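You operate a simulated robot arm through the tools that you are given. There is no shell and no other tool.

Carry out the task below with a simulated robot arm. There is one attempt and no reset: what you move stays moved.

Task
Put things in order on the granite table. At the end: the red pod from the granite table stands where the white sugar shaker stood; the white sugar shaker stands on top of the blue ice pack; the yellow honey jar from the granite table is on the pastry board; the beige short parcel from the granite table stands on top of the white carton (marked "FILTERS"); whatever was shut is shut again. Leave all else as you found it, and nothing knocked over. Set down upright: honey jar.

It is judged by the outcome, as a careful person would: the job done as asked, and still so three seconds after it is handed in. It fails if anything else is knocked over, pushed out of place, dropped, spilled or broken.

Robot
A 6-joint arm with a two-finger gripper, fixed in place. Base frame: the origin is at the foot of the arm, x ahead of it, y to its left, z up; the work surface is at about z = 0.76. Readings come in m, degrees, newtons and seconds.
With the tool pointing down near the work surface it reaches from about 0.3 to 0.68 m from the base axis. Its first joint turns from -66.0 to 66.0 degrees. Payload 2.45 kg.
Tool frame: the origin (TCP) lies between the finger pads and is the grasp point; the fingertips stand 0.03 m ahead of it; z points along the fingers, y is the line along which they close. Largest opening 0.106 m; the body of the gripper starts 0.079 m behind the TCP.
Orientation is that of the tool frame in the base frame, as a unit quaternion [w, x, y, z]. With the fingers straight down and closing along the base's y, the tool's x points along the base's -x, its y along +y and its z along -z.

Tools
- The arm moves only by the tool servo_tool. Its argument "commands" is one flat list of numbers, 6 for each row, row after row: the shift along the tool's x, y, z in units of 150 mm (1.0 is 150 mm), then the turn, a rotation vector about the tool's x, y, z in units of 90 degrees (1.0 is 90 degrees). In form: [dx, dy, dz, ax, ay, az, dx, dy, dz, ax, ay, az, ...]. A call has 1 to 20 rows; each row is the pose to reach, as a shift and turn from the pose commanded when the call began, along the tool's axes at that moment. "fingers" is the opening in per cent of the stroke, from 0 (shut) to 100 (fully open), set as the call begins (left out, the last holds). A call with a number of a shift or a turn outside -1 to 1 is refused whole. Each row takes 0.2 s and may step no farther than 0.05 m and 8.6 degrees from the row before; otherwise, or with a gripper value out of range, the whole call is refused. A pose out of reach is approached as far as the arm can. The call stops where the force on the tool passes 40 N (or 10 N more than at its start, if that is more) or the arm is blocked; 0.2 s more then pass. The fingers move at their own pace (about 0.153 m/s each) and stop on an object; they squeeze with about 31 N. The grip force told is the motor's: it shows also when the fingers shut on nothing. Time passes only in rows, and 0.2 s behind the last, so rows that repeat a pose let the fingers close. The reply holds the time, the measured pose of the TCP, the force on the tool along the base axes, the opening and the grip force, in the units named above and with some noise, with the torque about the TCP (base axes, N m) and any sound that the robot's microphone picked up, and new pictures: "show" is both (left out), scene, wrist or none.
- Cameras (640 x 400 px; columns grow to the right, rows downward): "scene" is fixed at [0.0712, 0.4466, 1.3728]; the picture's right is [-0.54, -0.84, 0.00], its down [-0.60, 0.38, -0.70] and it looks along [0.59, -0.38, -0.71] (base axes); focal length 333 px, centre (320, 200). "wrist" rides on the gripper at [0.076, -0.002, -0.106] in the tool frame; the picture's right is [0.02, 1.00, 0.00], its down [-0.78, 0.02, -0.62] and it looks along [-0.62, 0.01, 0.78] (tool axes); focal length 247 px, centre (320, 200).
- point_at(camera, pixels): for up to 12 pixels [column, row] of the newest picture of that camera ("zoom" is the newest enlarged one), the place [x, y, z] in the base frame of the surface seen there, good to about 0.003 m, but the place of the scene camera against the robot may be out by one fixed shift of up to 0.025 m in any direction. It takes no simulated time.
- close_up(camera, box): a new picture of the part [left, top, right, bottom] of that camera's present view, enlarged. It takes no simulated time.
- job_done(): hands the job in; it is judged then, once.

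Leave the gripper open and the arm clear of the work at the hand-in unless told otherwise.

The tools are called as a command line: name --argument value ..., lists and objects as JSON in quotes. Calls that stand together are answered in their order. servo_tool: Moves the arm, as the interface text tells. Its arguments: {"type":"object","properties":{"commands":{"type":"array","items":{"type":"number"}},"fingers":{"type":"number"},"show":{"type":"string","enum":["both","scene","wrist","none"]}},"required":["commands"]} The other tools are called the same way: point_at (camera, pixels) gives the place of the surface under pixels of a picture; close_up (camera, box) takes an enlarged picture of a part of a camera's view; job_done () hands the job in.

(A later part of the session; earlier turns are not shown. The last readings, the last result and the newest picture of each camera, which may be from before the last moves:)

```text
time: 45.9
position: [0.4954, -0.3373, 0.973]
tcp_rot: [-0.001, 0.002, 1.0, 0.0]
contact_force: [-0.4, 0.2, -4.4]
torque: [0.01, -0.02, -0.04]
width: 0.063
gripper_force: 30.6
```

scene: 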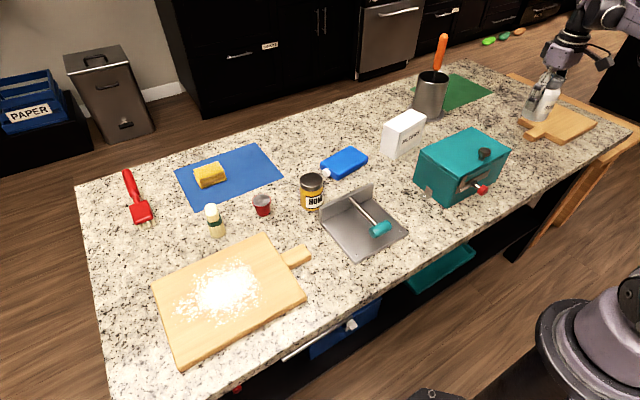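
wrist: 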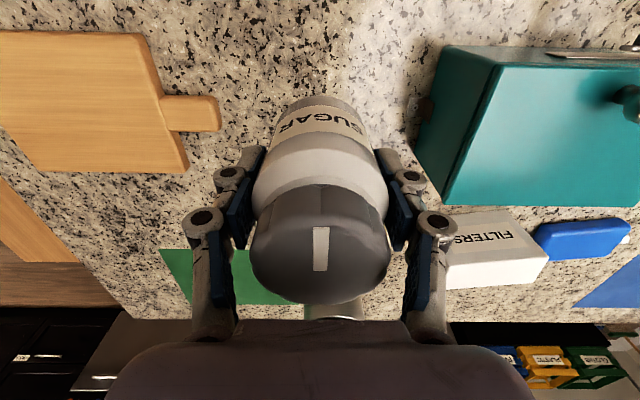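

Continuing.

servo_tool --commands '[-0.11, 0.23, 0, 0, 0, 0, -0.22, 0.46, 0, 0, 0, 0, -0.33, 0.7, 0, 0, 0, 0, -0.44, 0.94, 0, 0, 0, 0]' --show "scene"

```text
time: 46.9
position: [0.5635, -0.1967, 0.9718]
tcp_rot: [0.0, 0.002, 1.0, 0.0]
contact_force: [0.1, 0.2, -5.2]
torque: [0.02, -0.02, -0.04]
width: 0.0632
gripper_force: 31.3
```

scene: 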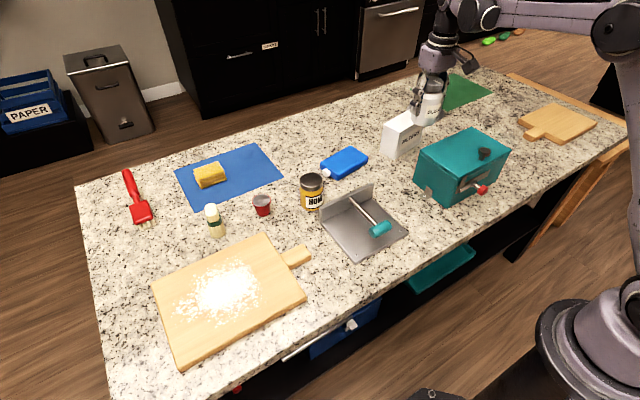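

Next toward (0.64, −0.06, 0.95).

servo_tool --commands '[-0.127, 0.228, 0.0, 0, 0, 0, -0.255, 0.457, 0.03, 0, 0, 0, -0.382, 0.685, 0.08, 0, 0, 0, -0.51, 0.913, 0.147, 0, 0, 0]' --show "wrist"

```text
time: 47.9
position: [0.6372, -0.059, 0.9497]
tcp_rot: [0.0, 0.003, 1.0, 0.0]
contact_force: [-0.3, -0.6, -4.9]
torque: [-0.01, 0.01, -0.01]
width: 0.063
gripper_force: 31.1
```

wrist: 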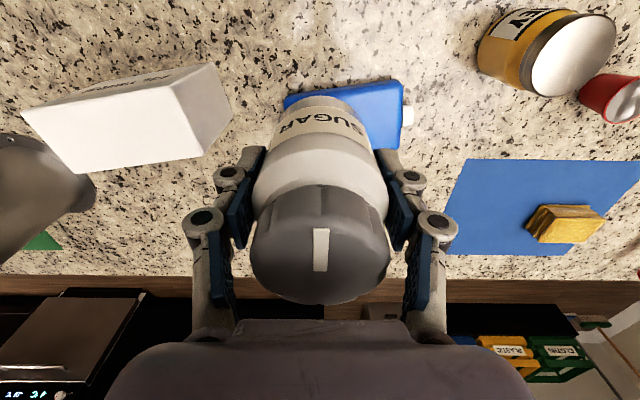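

Aligning over the ice pack centre (0.666, −0.031) and lowering to ~18 mm above it.

servo_tool --commands '[-0.1, 0.095, 0, 0, 0, 0, -0.193, 0.187, 0, 0, 0, 0, -0.193, 0.187, 0.2, 0, 0, 0, -0.193, 0.187, 0.4, 0, 0, 0, -0.193, 0.187, 0.59, 0, 0, 0]' --show "both"

close_up --camera "scene" --box '[290, 100, 420, 200]'

```text
time: 49.0
position: [0.6669, -0.0314, 0.8626]
tcp_rot: [0.0, 0.002, 1.0, 0.0]
contact_force: [0.5, 0.1, -5.2]
torque: [0.02, 0.0, -0.02]
width: 0.0633
gripper_force: 31.4
```

scene: 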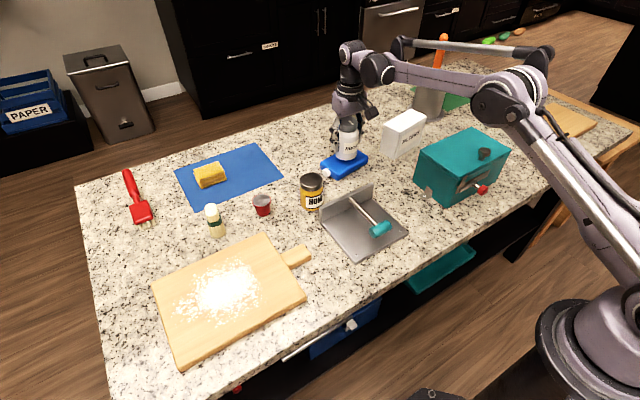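
wrist: 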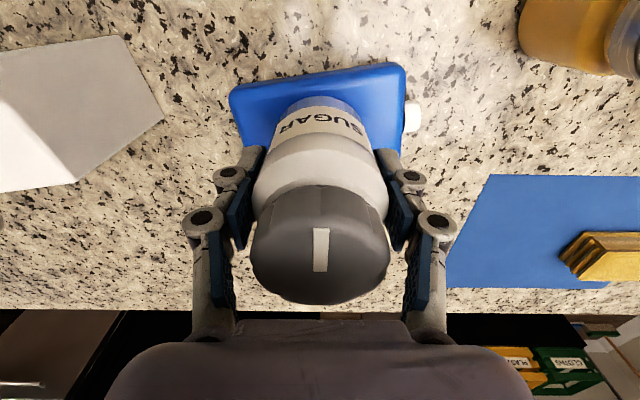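

```text
4.00 times, centred on (355, 150) of scene
```

zoom: 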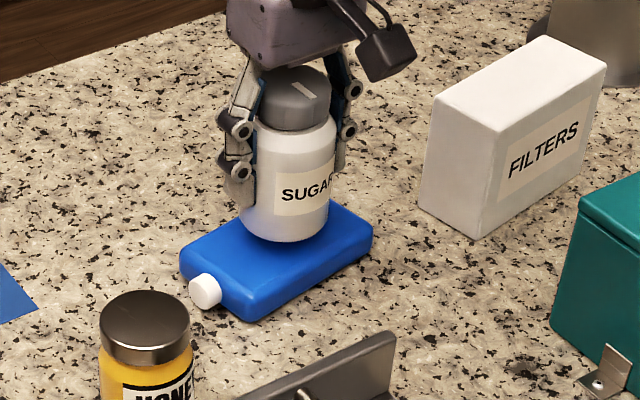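

The shaker hovers ~20 mm above the pack. Lowering in small steps until the load is taken.

servo_tool --commands '[0, 0, 0.05, 0, 0, 0, 0, 0, 0.085, 0, 0, 0, 0, 0, 0.11, 0, 0, 0]' --show "none"

```text
time: 49.9
position: [0.6666, -0.0323, 0.8447]
tcp_rot: [0.0, 0.001, 1.0, 0.0]
contact_force: [0.0, -0.9, -4.7]
torque: [0.01, -0.03, 0.02]
width: 0.0632
gripper_force: 31.1
```

servo_tool --commands '[0, 0, 0.007, 0, 0, 0, 0, 0, 0.014, 0, 0, 0]' --show "none"

```text
time: 50.5
position: [0.6669, -0.0321, 0.8442]
tcp_rot: [0.0, 0.002, 1.0, 0.0]
contact_force: [-0.6, 0.3, -4.0]
torque: [0.0, 0.01, -0.02]
width: 0.0631
gripper_force: 31.0
```

Still hanging freely (−4 N). Lower another 3 mm in 1 mm steps.

servo_tool --commands '[0, 0, 0.007, 0, 0, 0, 0, 0, 0.013, 0, 0, 0, 0, 0, 0.02, 0, 0, 0]' --show "wrist"

```text
time: 51.2
position: [0.667, -0.0321, 0.8417]
tcp_rot: [0.001, 0.002, 1.0, 0.0]
contact_force: [4.3, -3.8, 21.0]
torque: [-0.12, -0.16, 0.0]
width: 0.0637
gripper_force: 31.0
```

wrist: 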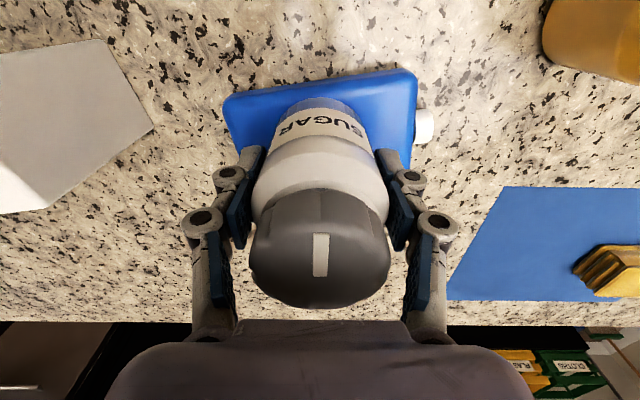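

Contact (+21 N). I ease up 1 mm and open the fingers to 85 %.

servo_tool --commands '[0, 0, -0.006, 0, 0, 0, 0, 0, -0.006, 0, 0, 0]' --show "none"

servo_tool --commands '[0, 0, 0, 0, 0, 0, 0, 0, 0, 0, 0, 0]' --fingers 85 --show "wrist"

```text
time: 51.9
position: [0.6679, -0.0335, 0.8418]
tcp_rot: [0.002, 0.002, 1.0, 0.0]
contact_force: [6.7, -4.7, 21.0]
torque: [-0.17, -0.22, -0.02]
width: 0.0632
gripper_force: 30.8
```

```text
time: 52.5
position: [0.6669, -0.0315, 0.8417]
tcp_rot: [-0.001, 0.002, 1.0, -0.001]
contact_force: [-0.8, -0.3, 0.8]
torque: [0.02, 0.01, -0.01]
width: 0.0902
gripper_force: 0.1
```

wrist: 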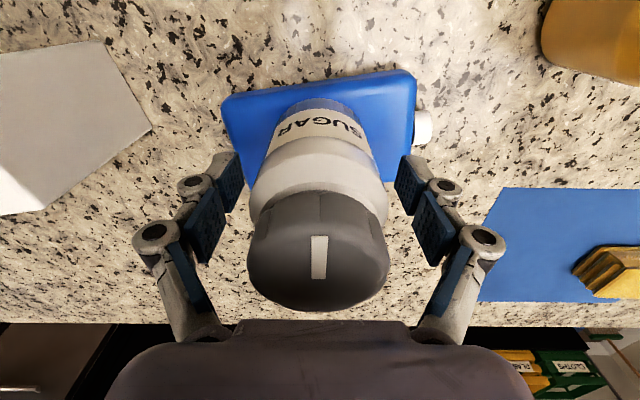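

Released and standing. I rise straight up 100+ mm and check.

servo_tool --commands '[0, 0, -0.15, 0, 0, 0, 0, 0, -0.4, 0, 0, 0, 0, 0, -0.65, 0, 0, 0, 0, 0, -0.75, 0, 0, 0]' --show "both"

close_up --camera "scene" --box '[290, 100, 420, 200]'

```text
time: 53.5
position: [0.6652, -0.0315, 0.9548]
tcp_rot: [0.001, 0.002, 1.0, 0.001]
contact_force: [-0.1, -0.4, -0.1]
torque: [0.01, 0.0, 0.02]
width: 0.0902
gripper_force: 0.0
```

scene: 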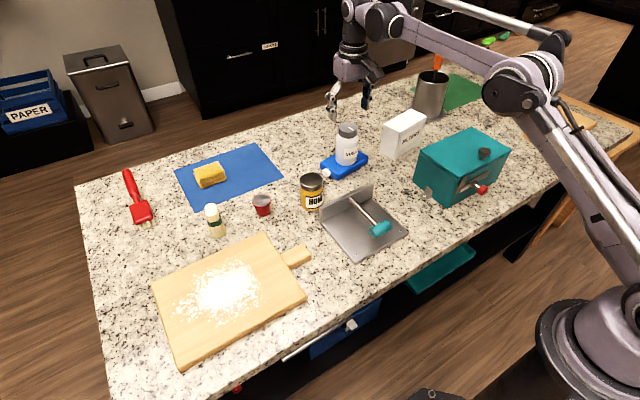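
wrist: 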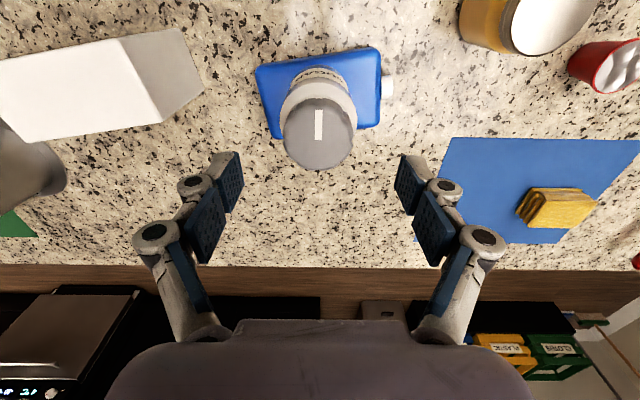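

```text
4.00 times, centred on (355, 150) of scene
```

zoom: 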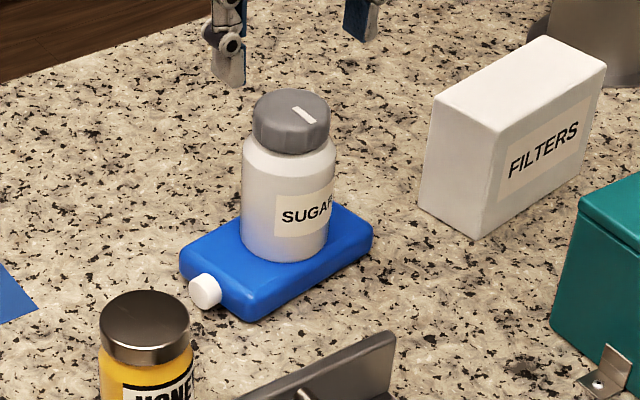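

The shaker stands steadily on the ice pack. Next, the red pod: move toward (0.55, 0.25).

servo_tool --commands '[0.1, 0.27, 0, 0, 0, 0, 0.2, 0.54, 0, 0, 0, 0, 0.3, 0.81, 0, 0, 0, 0, 0.4, 1.0, 0, 0, 0, 0]' --show "none"

servo_tool --commands '[0.1, 0.27, 0, 0, 0, 0, 0.2, 0.54, 0, 0, 0, 0, 0.3, 0.81, 0, 0, 0, 0, 0.35, 0.88, 0, 0, 0, 0]' --fingers 60 --show "wrist"

```text
time: 54.5
position: [0.6089, 0.1158, 0.9541]
tcp_rot: [0.0, 0.002, 1.0, 0.0]
contact_force: [0.2, 0.1, 0.8]
torque: [-0.03, -0.01, -0.01]
width: 0.0901
gripper_force: 0.1
```

```text
time: 55.5
position: [0.5542, 0.2502, 0.9519]
tcp_rot: [0.0, 0.001, 1.0, 0.0]
contact_force: [0.6, 0.7, 0.0]
torque: [0.02, 0.0, 0.03]
width: 0.0636
gripper_force: 0.0
```

wrist: 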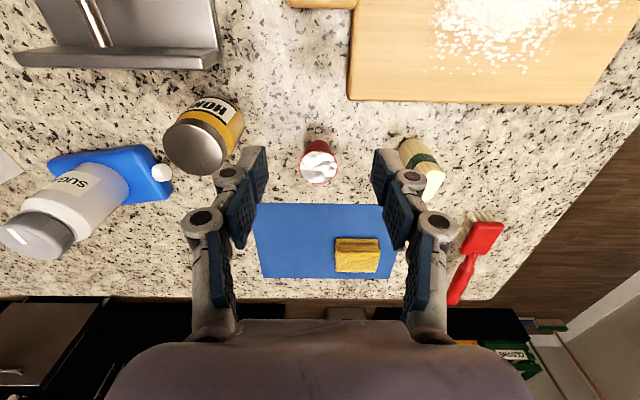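

The pod is at wrist (319,165). Enlarge and measure.

close_up --camera "wrist" --box '[272, 125, 368, 185]'

point_at --camera "zoom" --pixels '[[310, 270], [200, 270], [425, 270], [310, 180], [310, 380], [310, 120], [270, 105], [360, 105], [230, 200], [395, 200], [310, 220], [310, 330]]'

```text
6.67 times, centred on (320, 155) of wrist
```

zoom: 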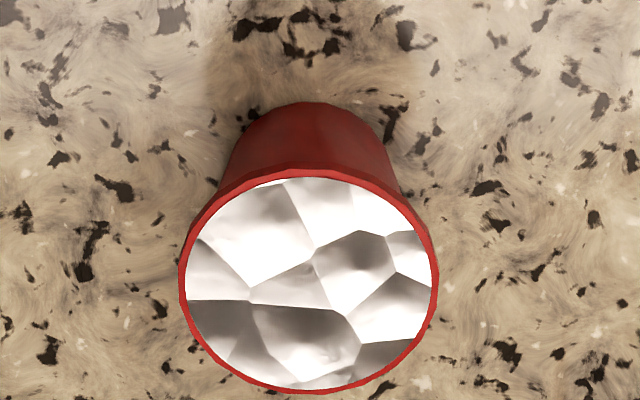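

```text
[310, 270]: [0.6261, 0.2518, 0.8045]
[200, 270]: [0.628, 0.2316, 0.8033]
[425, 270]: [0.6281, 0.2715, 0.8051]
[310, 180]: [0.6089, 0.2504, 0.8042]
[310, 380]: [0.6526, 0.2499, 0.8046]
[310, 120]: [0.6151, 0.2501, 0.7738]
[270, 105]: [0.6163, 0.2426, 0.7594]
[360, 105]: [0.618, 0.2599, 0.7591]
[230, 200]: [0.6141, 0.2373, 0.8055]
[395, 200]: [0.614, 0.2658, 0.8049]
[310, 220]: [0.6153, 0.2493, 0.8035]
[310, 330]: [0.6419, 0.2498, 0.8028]
```

Pod: top centre ≈(0.631, 0.2505), rim radius 22 mm, top z 0.805. I approach above it.

servo_tool --commands '[-0.17, 0, 0.17, 0, 0, 0, -0.34, 0, 0.34, 0, 0, 0, -0.512, 0, 0.5, 0, 0, 0, -0.512, 0, 0.67, 0, 0, 0]' --show "wrist"

```text
time: 56.5
position: [0.6319, 0.2492, 0.852]
tcp_rot: [-0.001, 0.001, 1.0, 0.0]
contact_force: [-1.1, -0.1, 0.5]
torque: [0.01, 0.01, 0.02]
width: 0.0637
gripper_force: 0.1
```

wrist: 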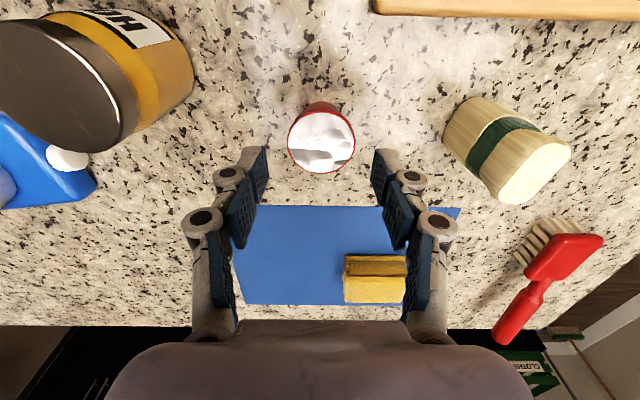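

Centred. Down 55 mm to z≈0.797.

servo_tool --commands '[0, 0, 0.15, 0, 0, 0, 0, 0, 0.28, 0, 0, 0, 0, 0, 0.36, 0, 0, 0]' --show "wrist"

```text
time: 57.2
position: [0.6327, 0.2512, 0.7987]
tcp_rot: [0.0, 0.001, 1.0, -0.001]
contact_force: [-0.1, 0.2, 0.6]
torque: [0.02, 0.01, 0.0]
width: 0.0635
gripper_force: 0.1
```

wrist: 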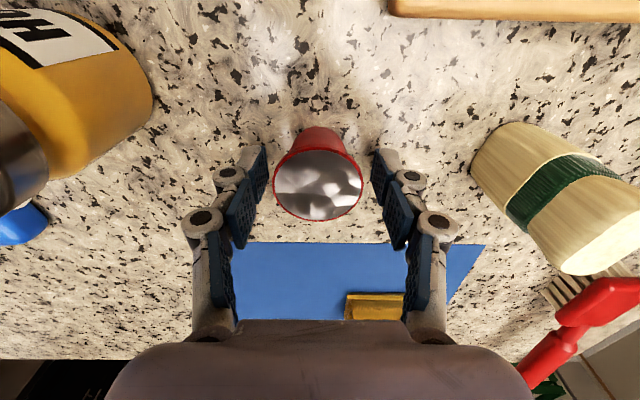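

Within reach. Close on the pod.

servo_tool --commands '[0, 0, 0, 0, 0, 0, 0, 0, 0, 0, 0, 0, 0, 0, 0, 0, 0, 0]' --fingers 0 --show "wrist"

```text
time: 58.0
position: [0.6324, 0.2501, 0.7997]
tcp_rot: [-0.001, 0.002, 1.0, 0.0]
contact_force: [0.2, 0.6, -0.3]
torque: [-0.03, -0.01, 0.01]
width: 0.0394
gripper_force: 31.0
```

wrist: 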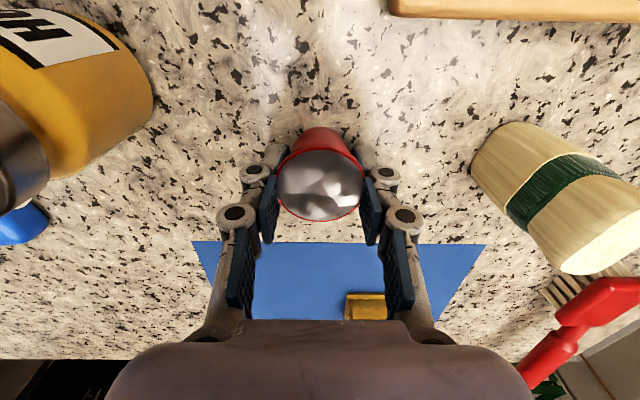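

Gripped at 39 mm. Lift slowly 30 mm and check it holds.

servo_tool --commands '[0, 0, -0.05, 0, 0, 0, 0, 0, -0.12, 0, 0, 0, 0, 0, -0.2, 0, 0, 0]' --show "wrist"

```text
time: 58.9
position: [0.6315, 0.2494, 0.8306]
tcp_rot: [0.0, 0.001, 1.0, 0.0]
contact_force: [0.5, 1.7, 0.3]
torque: [-0.03, 0.0, 0.02]
width: 0.0403
gripper_force: 30.9
```

wrist: 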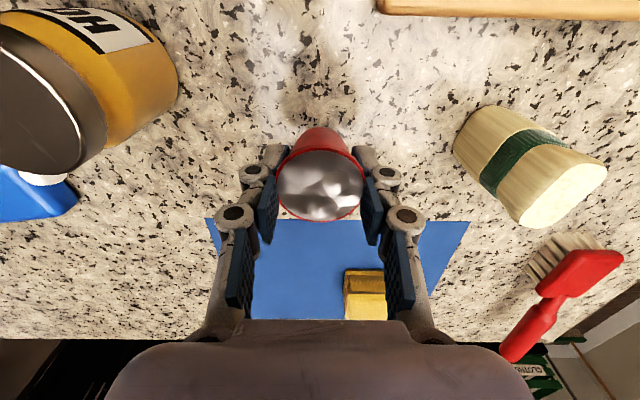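

The pod comes along. Raise to z≈0.97 and travel toward the shaker's old spot in stages.

servo_tool --commands '[0, 0, -0.267, 0, 0, 0, 0, 0, -0.533, 0, 0, 0, 0.133, -0.2, -0.733, 0, 0, 0, 0.267, -0.433, -0.9, 0, 0, 0, 0.4, -0.7, -0.933, 0, 0, 0, 0.533, -0.967, -0.933, 0, 0, 0]' --show "none"

```text
time: 60.2
position: [0.5557, 0.103, 0.9719]
tcp_rot: [0.0, 0.002, 1.0, 0.0]
contact_force: [-0.2, 0.4, -0.2]
torque: [-0.01, 0.0, -0.01]
width: 0.0403
gripper_force: 31.0
```

Still held. Next stage.

servo_tool --commands '[0.09, -0.245, 0, 0, 0, 0, 0.18, -0.49, 0, 0, 0, 0, 0.27, -0.735, 0, 0, 0, 0, 0.36, -0.98, 0, 0, 0, 0]' --show "none"

```text
time: 61.2
position: [0.5, -0.0393, 0.9701]
tcp_rot: [0.0, 0.001, 1.0, 0.0]
contact_force: [0.4, 0.8, 0.5]
torque: [-0.01, 0.01, 0.0]
width: 0.0404
gripper_force: 31.2
```

servo_tool --commands '[0.03, -0.25, 0, 0, 0, 0, 0.06, -0.5, 0, 0, 0, 0, 0.09, -0.75, 0, 0, 0, 0, 0.12, -1.0, 0, 0, 0, 0]' --show "none"

```text
time: 62.2
position: [0.4785, -0.1906, 0.9661]
tcp_rot: [0.0, 0.002, 1.0, -0.001]
contact_force: [0.8, 1.0, -0.1]
torque: [0.03, -0.01, -0.04]
width: 0.0403
gripper_force: 30.7
```

Crossing the box's rear half at z≈0.97 (tips 0.94, box knob top 0.905).

servo_tool --commands '[0.05, -0.25, 0, 0, 0, 0, 0.1, -0.5, 0, 0, 0, 0, 0.14, -0.75, 0, 0, 0, 0, 0.18, -1.0, 0, 0, 0, 0]' --show "none"

```text
time: 63.2
position: [0.4488, -0.3431, 0.9655]
tcp_rot: [0.001, 0.002, 1.0, -0.001]
contact_force: [0.8, 0.1, 0.0]
torque: [0.02, 0.0, 0.0]
width: 0.0402
gripper_force: 30.8
```

Now to above (0.431, −0.480).

servo_tool --commands '[0.04, -0.25, 0, 0, 0, 0, 0.08, -0.5, 0, 0, 0, 0, 0.12, -0.75, 0, 0, 0, 0, 0.12, -0.913, 0, 0, 0, 0, 0.12, -0.913, 0.2, 0, 0, 0]' --show "both"

```text
time: 64.5
position: [0.4299, -0.4794, 0.9393]
tcp_rot: [-0.001, 0.002, 1.0, 0.0]
contact_force: [0.0, -0.2, 0.4]
torque: [0.0, 0.03, 0.01]
width: 0.0404
gripper_force: 31.5
```

scene: 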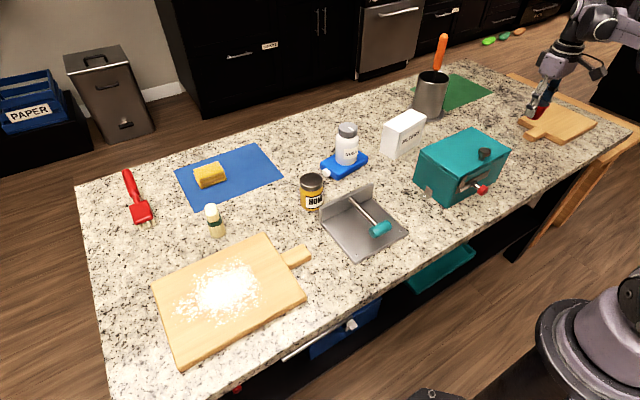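
wrist: 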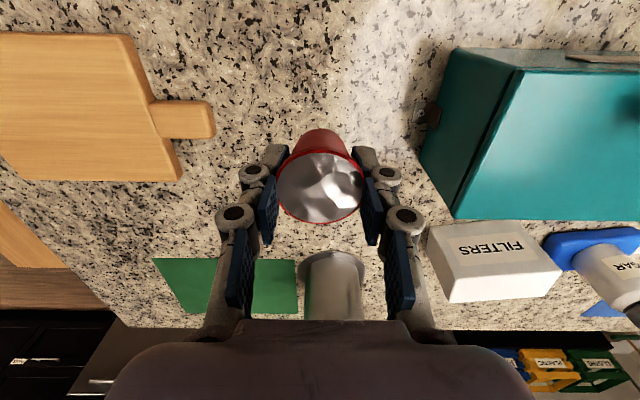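

Positioned at (0.430, −0.479). Lowering to ~5 mm above the table.

servo_tool --commands '[-0.007, -0.004, 0.25, 0, 0, 0, -0.007, -0.004, 0.5, 0, 0, 0, -0.007, -0.004, 0.75, 0, 0, 0, -0.007, -0.004, 0.88, 0, 0, 0]' --show "wrist"

```text
time: 65.5
position: [0.4335, -0.481, 0.8066]
tcp_rot: [0.0, 0.002, 1.0, 0.0]
contact_force: [-0.6, 0.8, 0.5]
torque: [0.03, 0.0, 0.02]
width: 0.0403
gripper_force: 30.8
```

wrist: 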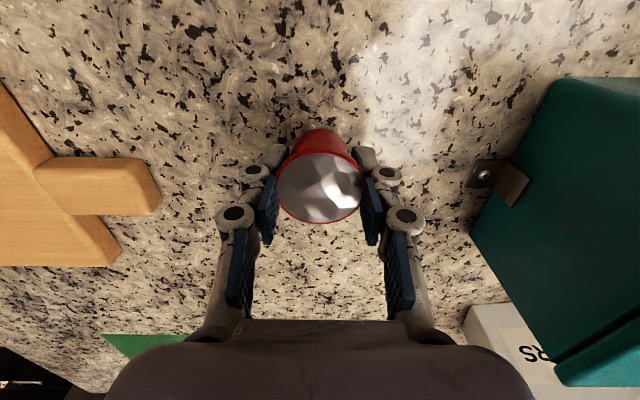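

Lower the last millimetres in 1–2 mm steps, watching for contact.

servo_tool --commands '[0, 0, 0.02, 0, 0, 0, 0, 0, 0.035, 0, 0, 0, 0, 0, 0.045, 0, 0, 0]' --show "none"

```text
time: 66.2
position: [0.4352, -0.4802, 0.8013]
tcp_rot: [-0.001, 0.003, 1.0, 0.0]
contact_force: [0.1, 0.0, 0.3]
torque: [-0.01, 0.01, -0.03]
width: 0.0402
gripper_force: 30.6
```

servo_tool --commands '[0.01, 0, 0.006, 0, 0, 0, 0.015, 0, 0.012, 0, 0, 0, 0.015, 0, 0.018, 0, 0, 0]' --show "none"

```text
time: 67.0
position: [0.4325, -0.48, 0.7999]
tcp_rot: [0.001, 0.002, 1.0, 0.0]
contact_force: [1.3, -1.4, 8.5]
torque: [-0.09, -0.06, 0.0]
width: 0.0403
gripper_force: 31.3
```

Contact (8.5 N). Opening to 60 % and rising.

servo_tool --commands '[0, 0, 0, 0, 0, 0, 0, 0, 0, 0, 0, 0]' --fingers 62 --show "none"

servo_tool --commands '[0, 0, -0.1, 0, 0, 0, 0, 0, -0.35, 0, 0, 0, 0, 0, -0.65, 0, 0, 0, 0, 0, -0.97, 0, 0, 0]' --show "both"

close_up --camera "scene" --box '[450, 100, 580, 200]'

```text
time: 67.7
position: [0.4333, -0.4791, 0.7984]
tcp_rot: [0.0, 0.001, 1.0, 0.0]
contact_force: [-1.3, -0.2, 0.1]
torque: [0.01, -0.02, 0.01]
width: 0.0659
gripper_force: 0.0
```

```text
time: 68.7
position: [0.4322, -0.4818, 0.9459]
tcp_rot: [0.001, 0.001, 1.0, 0.0]
contact_force: [-0.7, 0.5, 0.5]
torque: [0.0, -0.04, 0.01]
width: 0.0656
gripper_force: 0.0
```

scene: 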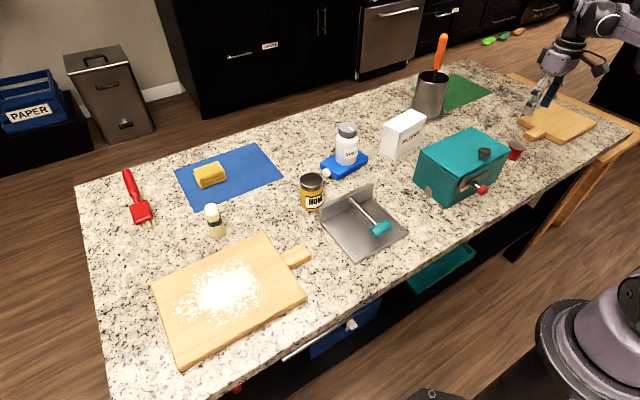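
wrist: 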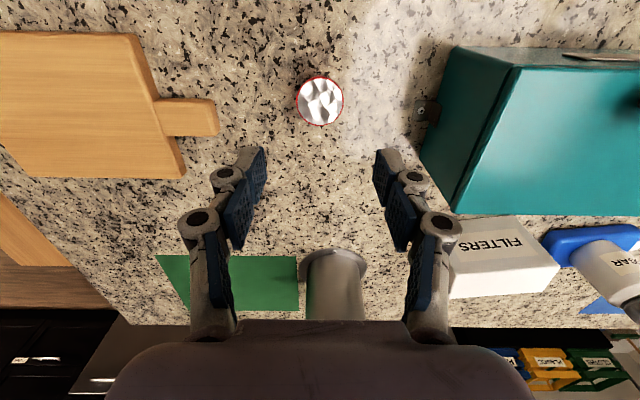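

```text
4.00 times, centred on (515, 150) of scene
```

zoom: 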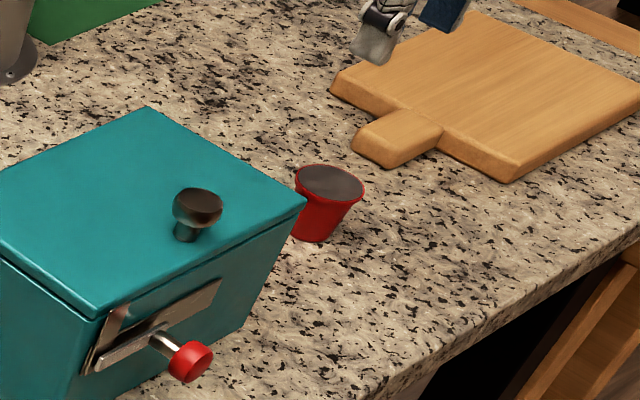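

The pod stands upright at the old spot. I check its position by both cameras against my shaker reading (0.431, −0.480).

point_at --camera "scene" --pixels '[[517.5, 145.5], [510, 146], [525, 146], [516, 155]]'

point_at --camera "wrist" --pixels '[[320, 100], [299, 102], [342, 102], [320, 122], [320, 80], [320, 77]]'

```text
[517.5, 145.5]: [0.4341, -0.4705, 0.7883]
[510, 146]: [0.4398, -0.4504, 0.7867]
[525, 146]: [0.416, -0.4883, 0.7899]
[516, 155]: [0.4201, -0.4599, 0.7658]
```

```text
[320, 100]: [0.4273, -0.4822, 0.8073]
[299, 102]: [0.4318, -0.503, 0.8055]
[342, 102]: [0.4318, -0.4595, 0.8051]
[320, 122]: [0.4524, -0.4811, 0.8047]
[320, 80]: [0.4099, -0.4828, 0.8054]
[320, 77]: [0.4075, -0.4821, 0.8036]
```

The pod is within ~2 mm of the shaker's old centre. Next the honey jar: go back along the same safe route at z≈0.97.

servo_tool --commands '[0, 0.05, -0.17, 0, 0, 0, -0.03, 0.3, -0.17, 0, 0, 0, -0.06, 0.55, -0.17, 0, 0, 0, -0.09, 0.8, -0.17, 0, 0, 0, -0.12, 1.0, -0.17, 0, 0, 0]' --show "none"

```text
time: 69.8
position: [0.4508, -0.33, 0.9682]
tcp_rot: [0.0, 0.003, 1.0, 0.0]
contact_force: [0.0, -0.3, 0.2]
torque: [0.0, -0.02, 0.01]
width: 0.0656
gripper_force: 0.1
```

servo_tool --commands '[-0.05, 0.25, 0, 0, 0, 0, -0.1, 0.5, 0, 0, 0, 0, -0.14, 0.75, 0, 0, 0, 0, -0.18, 1.0, 0, 0, 0, 0]' --show "none"

servo_tool --commands '[-0.03, 0.25, 0, 0, 0, 0, -0.06, 0.5, 0, 0, 0, 0, -0.09, 0.75, 0, 0, 0, 0, -0.1, 1.0, 0, 0, 0, 0]' --show "none"

servo_tool --commands '[-0.0, 0.25, 0, 0, 0, 0, -0.0, 0.5, 0, 0, 0, 0, -0.0, 0.75, 0, 0, 0, 0, -0.0, 1.0, 0, 0, 0, 0]' --fingers 90 --show "wrist"

```text
time: 70.8
position: [0.4812, -0.1789, 0.9635]
tcp_rot: [0.0, 0.003, 1.0, 0.0]
contact_force: [0.4, -0.5, 0.6]
torque: [0.01, 0.01, 0.0]
width: 0.0655
gripper_force: 0.0
```

```text
time: 71.8
position: [0.4939, -0.0274, 0.9669]
tcp_rot: [0.0, 0.002, 1.0, 0.0]
contact_force: [-0.2, -0.9, -0.4]
torque: [0.04, 0.02, 0.0]
width: 0.0657
gripper_force: 0.1
```

```text
time: 72.8
position: [0.4943, 0.1196, 0.9685]
tcp_rot: [0.0, 0.001, 1.0, 0.0]
contact_force: [0.2, 0.2, 0.5]
torque: [-0.01, -0.07, -0.01]
width: 0.0954
gripper_force: 0.0
```

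wrist: 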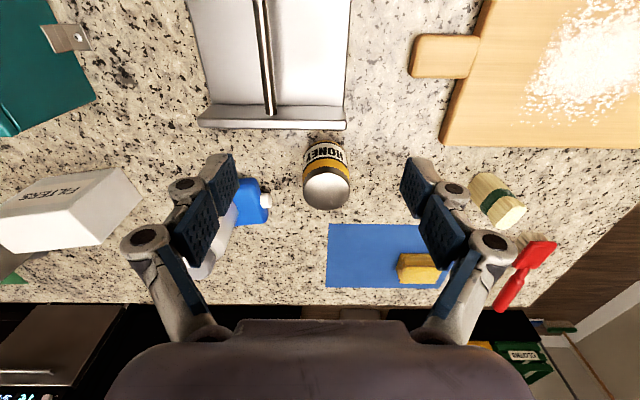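

Honey jar at wrist (326,175). I measure it and the bracket plate near it.

close_up --camera "wrist" --box '[270, 120, 390, 220]'

point_at --camera "wrist" --pixels '[[327, 188], [304, 186], [350, 186], [327, 207], [327, 172], [325, 160], [306, 165], [347, 162], [272, 112], [340, 110], [325, 146], [310, 150]]'

```text
4.00 times, centred on (330, 170) of wrist
```

zoom: 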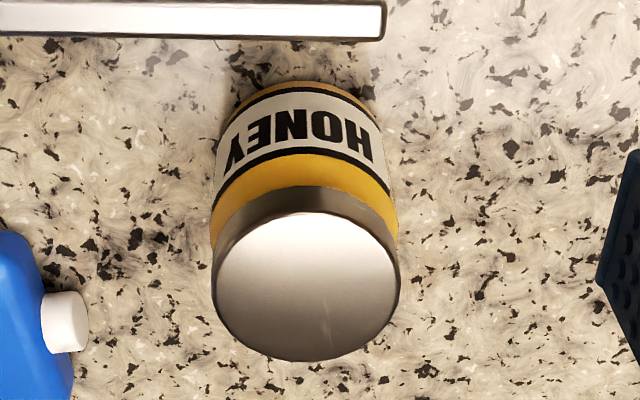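

```text
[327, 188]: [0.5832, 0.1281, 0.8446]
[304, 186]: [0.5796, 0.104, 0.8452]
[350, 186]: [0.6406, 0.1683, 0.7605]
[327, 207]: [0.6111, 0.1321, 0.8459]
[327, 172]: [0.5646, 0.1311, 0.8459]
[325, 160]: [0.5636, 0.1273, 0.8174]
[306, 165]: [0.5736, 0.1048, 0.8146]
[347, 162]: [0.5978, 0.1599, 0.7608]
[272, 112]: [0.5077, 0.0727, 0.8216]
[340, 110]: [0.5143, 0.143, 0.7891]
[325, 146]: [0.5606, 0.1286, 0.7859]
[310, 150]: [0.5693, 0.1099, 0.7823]
```

Jar centre ≈(0.588, 0.1285), radius ≈25 mm, top z 0.845. Move above it with fingers at 78 %.

servo_tool --commands '[-0.2, 0.02, 0.1, 0, 0, 0, -0.42, 0.04, 0.2, 0, 0, 0, -0.625, 0.059, 0.35, 0, 0, 0, -0.625, 0.059, 0.5, 0, 0, 0]' --fingers 78 --show "wrist"

```text
time: 73.8
position: [0.5895, 0.1313, 0.8951]
tcp_rot: [0.0, 0.002, 1.0, 0.0]
contact_force: [-0.6, 0.2, 0.1]
torque: [-0.04, 0.04, 0.02]
width: 0.0824
gripper_force: 0.1
```

wrist: 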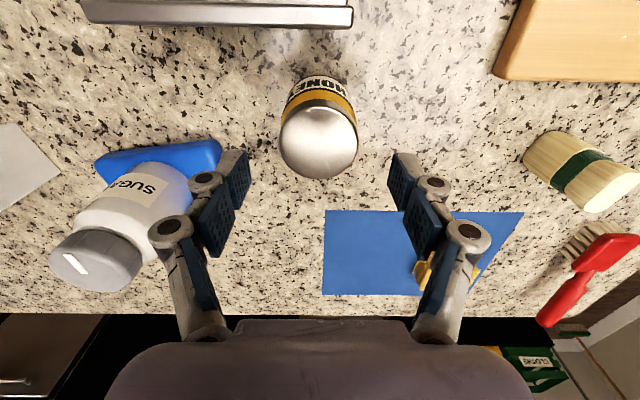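

Centred. Descend 85 mm to z≈0.81.

servo_tool --commands '[0, 0, 0.2, 0, 0, 0, 0, 0, 0.4, 0, 0, 0, 0, 0, 0.565, 0, 0, 0]' --show "wrist"

```text
time: 74.7
position: [0.5888, 0.1278, 0.8074]
tcp_rot: [0.0, 0.002, 1.0, 0.001]
contact_force: [-0.1, -0.3, -0.1]
torque: [0.0, -0.01, 0.01]
width: 0.0827
gripper_force: 0.1
```

wrist: 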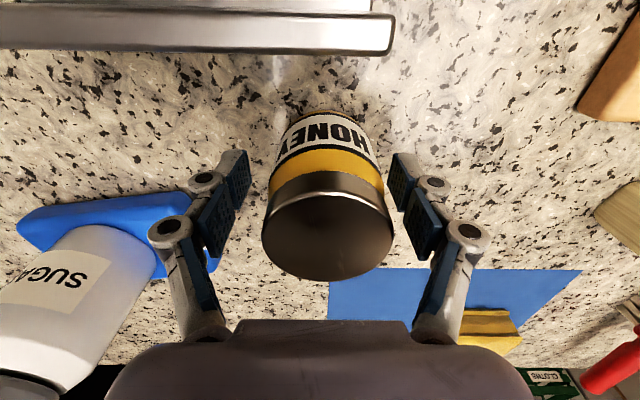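

The jar sits ~3 mm to +y of the finger middle; nudge and close.

servo_tool --commands '[0, 0.016, 0, 0, 0, 0, 0, 0.016, 0, 0, 0, 0, 0, 0.016, 0, 0, 0, 0, 0, 0.016, 0, 0, 0, 0]' --fingers 0 --show "wrist"

```text
time: 75.7
position: [0.5878, 0.1293, 0.809]
tcp_rot: [0.0, 0.003, 1.0, -0.001]
contact_force: [-0.2, -0.4, -0.5]
torque: [-0.01, -0.02, 0.0]
width: 0.0584
gripper_force: 31.4
```

wrist: 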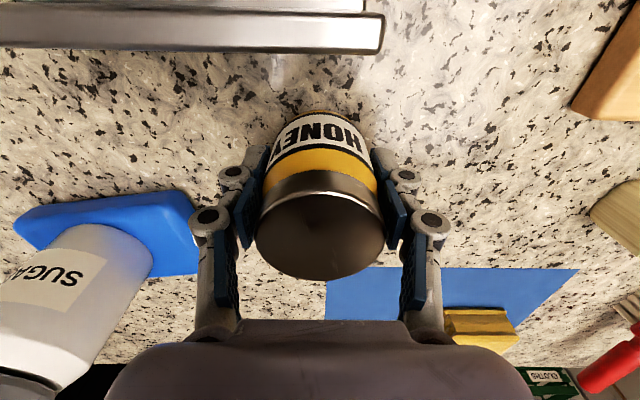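

Gripped at 58 mm. Lift straight up ~120 mm.

servo_tool --commands '[0, 0, -0.04, 0, 0, 0, 0, 0, -0.2, 0, 0, 0, 0, 0, -0.45, 0, 0, 0, 0, 0, -0.7, 0, 0, 0, 0, 0, -0.8, 0, 0, 0]' --show "both"

```text
time: 76.8
position: [0.5876, 0.1301, 0.9296]
tcp_rot: [0.0, 0.002, 1.0, 0.0]
contact_force: [0.5, -0.8, -2.4]
torque: [-0.02, 0.0, 0.0]
width: 0.0588
gripper_force: 31.4
```

scene: 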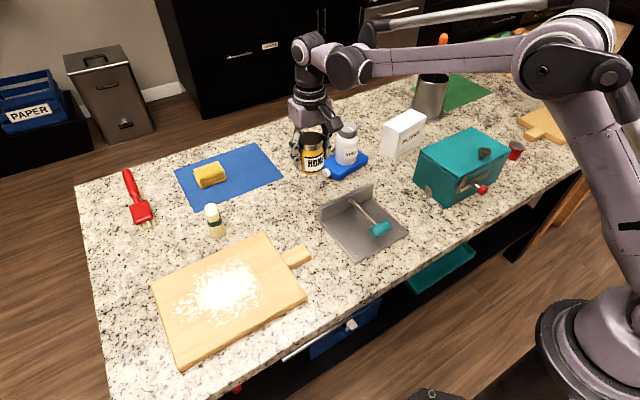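
wrist: 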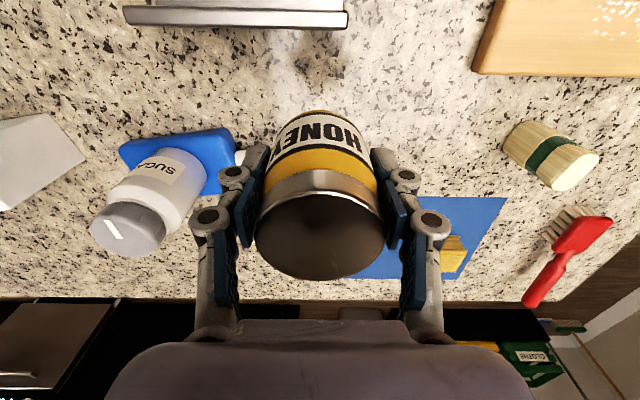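

Jar is held; base at z≈0.88. Carry toward the pastry board's near-right corner area.

servo_tool --commands '[0.1, 0.24, 0, 0, 0, 0, 0.2, 0.48, 0, 0, 0, 0, 0.3, 0.72, 0, 0, 0, 0, 0.4, 0.95, 0, 0, 0, 0]' --show "wrist"

```text
time: 77.8
position: [0.5282, 0.2722, 0.9264]
tcp_rot: [0.0, 0.004, 1.0, 0.001]
contact_force: [0.6, 0.5, -2.3]
torque: [0.0, 0.01, 0.04]
width: 0.0584
gripper_force: 30.7
```

wrist: 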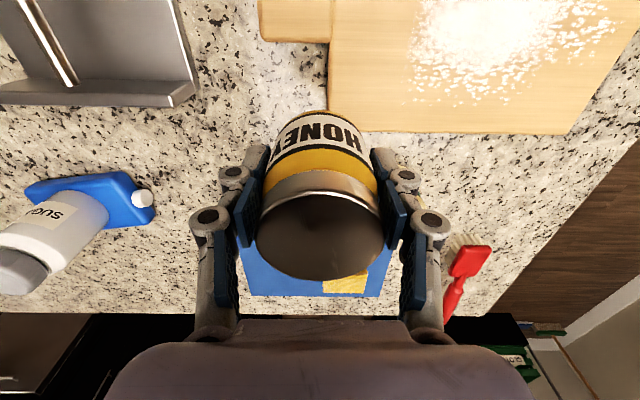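

I measure the board's corner and the flour's edge from here.

point_at --camera "wrist" --pixels '[[330, 100], [331, 60], [332, 45], [375, 128], [450, 128], [560, 130], [420, 90], [415, 60], [410, 30], [370, 80], [440, 110], [345, 90]]'

close_up --camera "scene" --box '[150, 220, 330, 380]'

```text
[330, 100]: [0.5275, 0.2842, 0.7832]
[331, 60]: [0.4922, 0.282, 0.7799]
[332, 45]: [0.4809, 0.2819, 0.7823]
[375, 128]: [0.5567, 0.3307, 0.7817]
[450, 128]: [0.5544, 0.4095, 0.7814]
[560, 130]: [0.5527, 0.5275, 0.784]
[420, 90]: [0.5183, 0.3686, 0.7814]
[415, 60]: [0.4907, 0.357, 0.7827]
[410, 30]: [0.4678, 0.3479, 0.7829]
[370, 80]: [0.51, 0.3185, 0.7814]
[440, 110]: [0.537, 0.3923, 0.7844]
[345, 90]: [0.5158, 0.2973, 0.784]
```

```text
2.50 times, centred on (240, 300) of scene
```

zoom: 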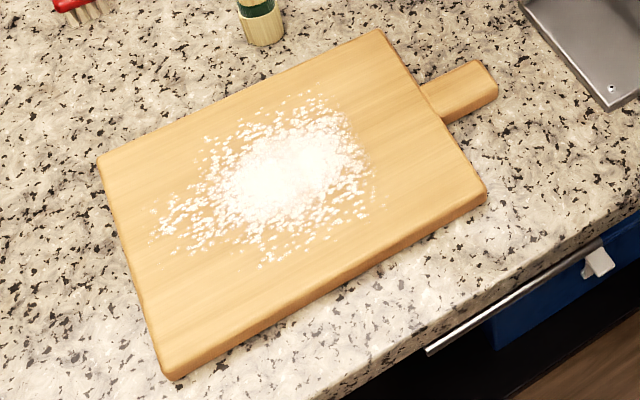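

Flour-free strip runs y 0.283–0.345. Target for the jar: (0.512, 0.320) on the board (top z 0.782). Align and lower to ~8 mm above.

servo_tool --commands '[0.05, 0.16, 0, 0, 0, 0, 0.107, 0.318, 0, 0, 0, 0, 0.107, 0.318, 0.2, 0, 0, 0, 0.107, 0.318, 0.4, 0, 0, 0, 0.107, 0.318, 0.575, 0, 0, 0]' --show "both"

close_up --camera "scene" --box '[180, 190, 330, 310]'

```text
time: 79.0
position: [0.5152, 0.3187, 0.8424]
tcp_rot: [0.0, 0.002, 1.0, 0.001]
contact_force: [0.4, 0.2, -2.7]
torque: [-0.02, 0.01, 0.0]
width: 0.0586
gripper_force: 30.8
```

scene: 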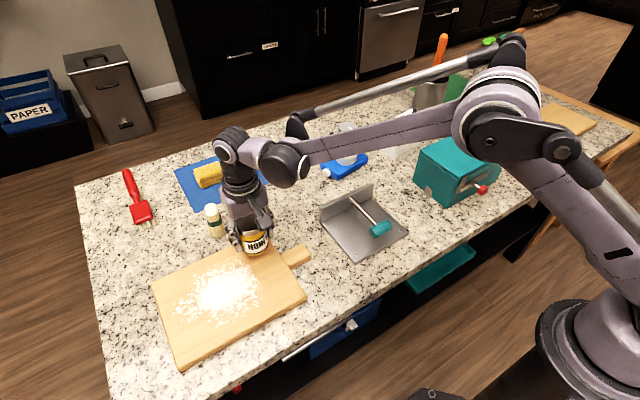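
wrist: 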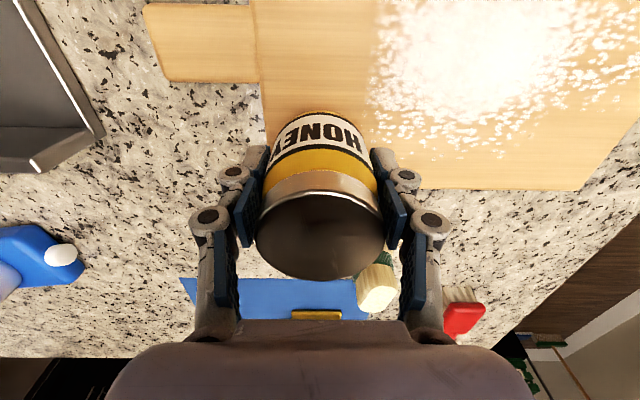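

```text
3.33 times, centred on (255, 250) of scene
```

zoom: 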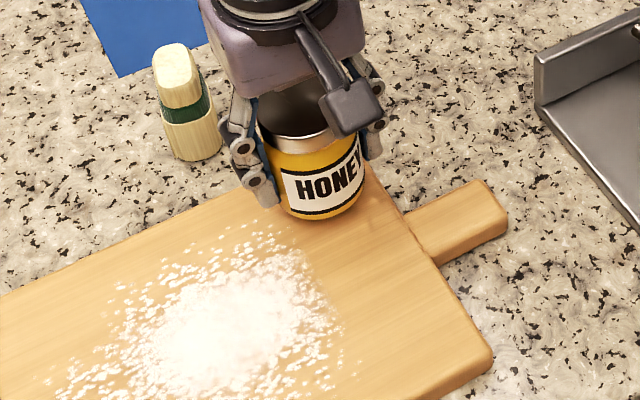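

Good placement. Lower the last ~10 mm in small steps.

servo_tool --commands '[0, 0, 0.025, 0, 0, 0, 0, 0, 0.045, 0, 0, 0, 0, 0, 0.06, 0, 0, 0]' --show "none"

```text
time: 79.8
position: [0.5132, 0.3221, 0.8346]
tcp_rot: [0.0, 0.002, 1.0, 0.0]
contact_force: [-0.6, -0.9, -2.8]
torque: [-0.03, 0.03, -0.01]
width: 0.0585
gripper_force: 31.4
```

servo_tool --commands '[0, 0, 0.007, 0, 0, 0, 0, 0, 0.014, 0, 0, 0, 0, 0, 0.02, 0, 0, 0]' --show "none"

```text
time: 80.7
position: [0.5134, 0.3219, 0.8311]
tcp_rot: [0.0, 0.001, 1.0, -0.001]
contact_force: [0.2, 0.8, -3.0]
torque: [0.01, 0.02, 0.0]
width: 0.0586
gripper_force: 30.9
```

servo_tool --commands '[0, 0, 0.007, 0, 0, 0, 0, 0, 0.014, 0, 0, 0]' --show "none"

```text
time: 81.2
position: [0.5131, 0.3214, 0.8308]
tcp_rot: [0.001, 0.002, 1.0, 0.0]
contact_force: [2.7, 1.0, 18.5]
torque: [0.09, -0.01, -0.06]
width: 0.0585
gripper_force: 31.1
```

Contact on the board. Ease up slightly, open, and rise.

servo_tool --commands '[0, 0, -0.006, 0, 0, 0, 0, 0, -0.006, 0, 0, 0]' --show "none"

servo_tool --commands '[0, 0, 0, 0, 0, 0, 0, 0, 0, 0, 0, 0]' --fingers 80 --show "none"

servo_tool --commands '[0, 0, -0.12, 0, 0, 0, 0, 0, -0.36, 0, 0, 0, 0, 0, -0.65, 0, 0, 0, 0, 0, -0.95, 0, 0, 0]' --show "both"

close_up --camera "scene" --box '[180, 180, 330, 300]'

```text
time: 81.8
position: [0.5131, 0.322, 0.8303]
tcp_rot: [0.001, 0.002, 1.0, 0.0]
contact_force: [5.9, 1.5, 16.9]
torque: [0.11, -0.05, -0.06]
width: 0.0584
gripper_force: 30.8
```

```text
time: 82.5
position: [0.5133, 0.322, 0.8294]
tcp_rot: [0.0, 0.002, 1.0, 0.0]
contact_force: [-0.2, -0.4, -0.6]
torque: [0.01, 0.02, -0.04]
width: 0.0848
gripper_force: 0.0
```

```text
time: 83.5
position: [0.5131, 0.3213, 0.9727]
tcp_rot: [0.0, 0.002, 1.0, 0.001]
contact_force: [0.0, 0.3, 0.2]
torque: [0.01, -0.03, -0.01]
width: 0.0848
gripper_force: 0.1
```

scene: 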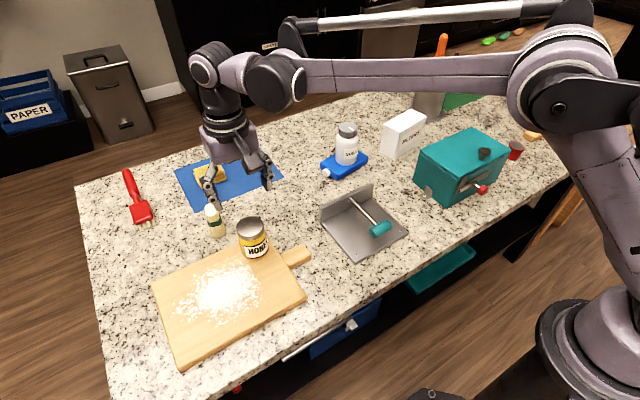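
wrist: 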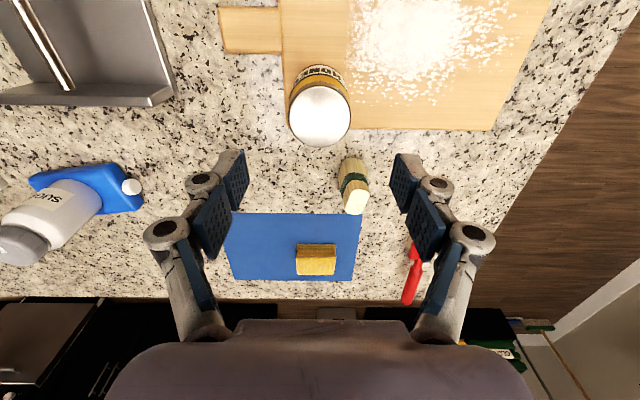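

```text
3.33 times, centred on (255, 240) of scene
```

zoom: 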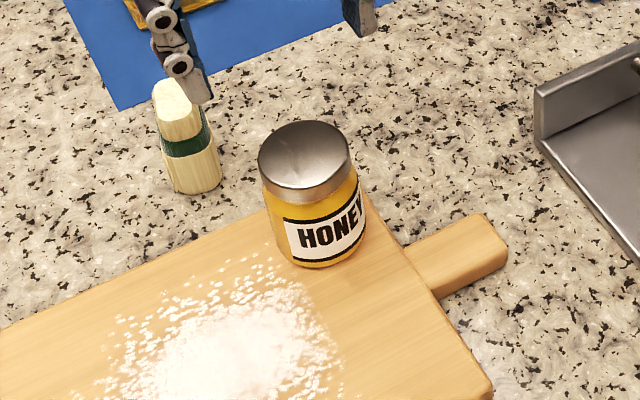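

Honey jar stands upright on the board. Now the beige parcel at (0.63, 0.37): I'll measure it once more from here (wrist (353,185)).

close_up --camera "wrist" --box '[313, 145, 393, 225]'

point_at --camera "wrist" --pixels '[[355, 203], [343, 203], [364, 203], [355, 213], [355, 194], [353, 180], [341, 180], [366, 180], [352, 163], [341, 165], [364, 165], [352, 158]]'

```text
5.00 times, centred on (353, 185) of wrist
```

zoom: 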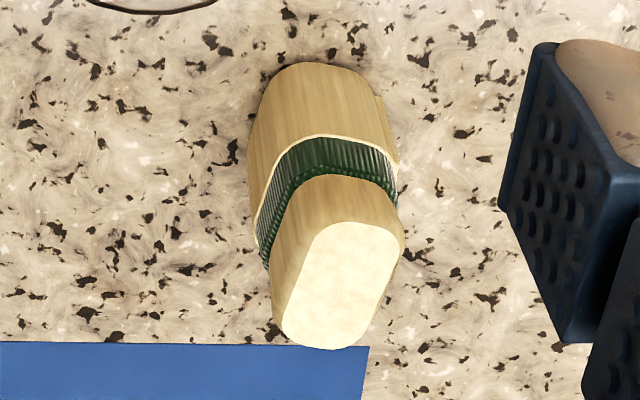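

```text
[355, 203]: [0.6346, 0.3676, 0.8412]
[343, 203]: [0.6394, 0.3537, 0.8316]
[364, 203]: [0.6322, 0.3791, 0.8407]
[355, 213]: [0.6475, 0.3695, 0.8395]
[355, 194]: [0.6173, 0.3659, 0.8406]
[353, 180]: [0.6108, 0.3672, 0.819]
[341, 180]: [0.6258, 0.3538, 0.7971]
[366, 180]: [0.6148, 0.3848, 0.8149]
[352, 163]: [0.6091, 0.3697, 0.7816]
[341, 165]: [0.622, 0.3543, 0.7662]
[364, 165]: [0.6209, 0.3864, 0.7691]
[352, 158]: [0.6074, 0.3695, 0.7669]
```

The parcel is a rounded block/bundle, long axis at about −20° azimuth, narrow width ~34 mm, centre ≈(0.631, 0.370). Vertical reach is too short there, so I'll use a tool yawed −20° and tilted 25° outward (camera then also clears the honey jar). First the yaw, here above the jar at z 0.97.

servo_tool --commands '[0, 0, -0.05, 0, 0, 0.074, 0, 0, -0.05, 0, 0, 0.148, 0, 0, -0.05, 0, 0, 0.222]' --fingers 70 --show "wrist"

```text
time: 84.2
position: [0.5132, 0.3212, 0.9811]
tcp_rot: [0.0, 0.177, 0.984, -0.001]
contact_force: [-0.3, 0.8, -0.8]
torque: [0.05, -0.01, 0.02]
width: 0.0743
gripper_force: 0.0
```

wrist: 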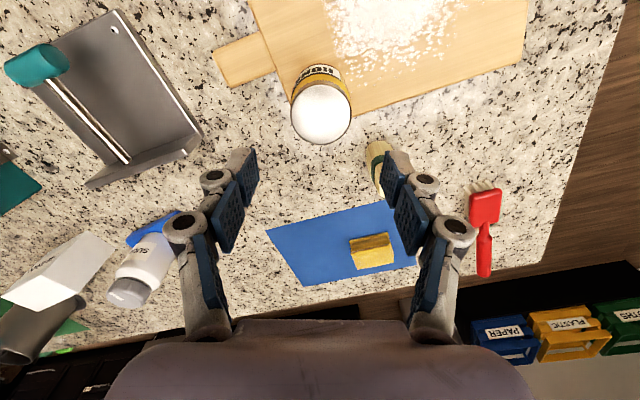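

Yaw is as intended. Now tilt 25° outward while drifting toward (0.56, 0.37).

servo_tool --commands '[-0.06, 0.138, 0, 0, -0.09, 0, -0.122, 0.276, 0, 0, -0.18, 0, -0.183, 0.414, 0.02, 0, -0.278, 0, -0.183, 0.414, 0.04, 0, -0.278, 0]' --show "both"

```text
refused: row 3 steps farther than a row can; nothing moved
```

Row 3 exceeded the turn limit; I use even steps.

servo_tool --commands '[-0.045, 0.1, 0, 0, -0.07, 0, -0.09, 0.2, 0, 0, -0.14, 0, -0.137, 0.31, 0.02, 0, -0.21, 0, -0.183, 0.414, 0.04, 0, -0.278, 0]' --show "both"

```text
time: 85.2
position: [0.5581, 0.3693, 0.975]
tcp_rot: [0.214, 0.172, 0.961, -0.038]
contact_force: [0.4, 0.0, 0.3]
torque: [-0.01, 0.03, 0.03]
width: 0.074
gripper_force: 0.1
```

scene: 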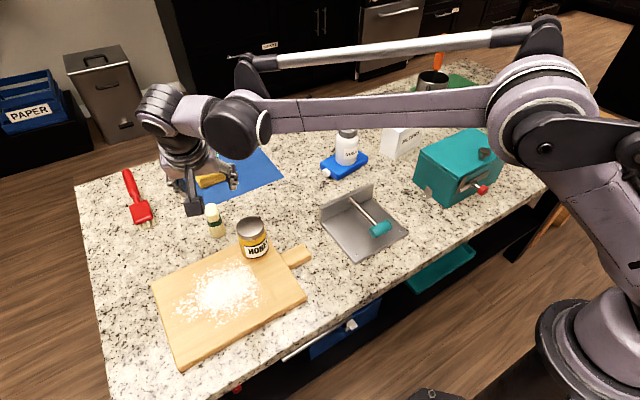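
wrist: 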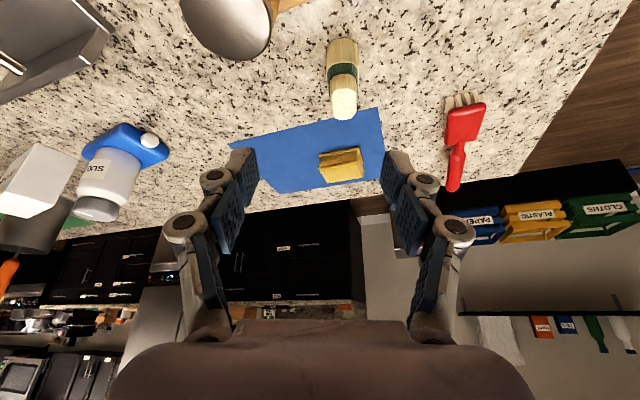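

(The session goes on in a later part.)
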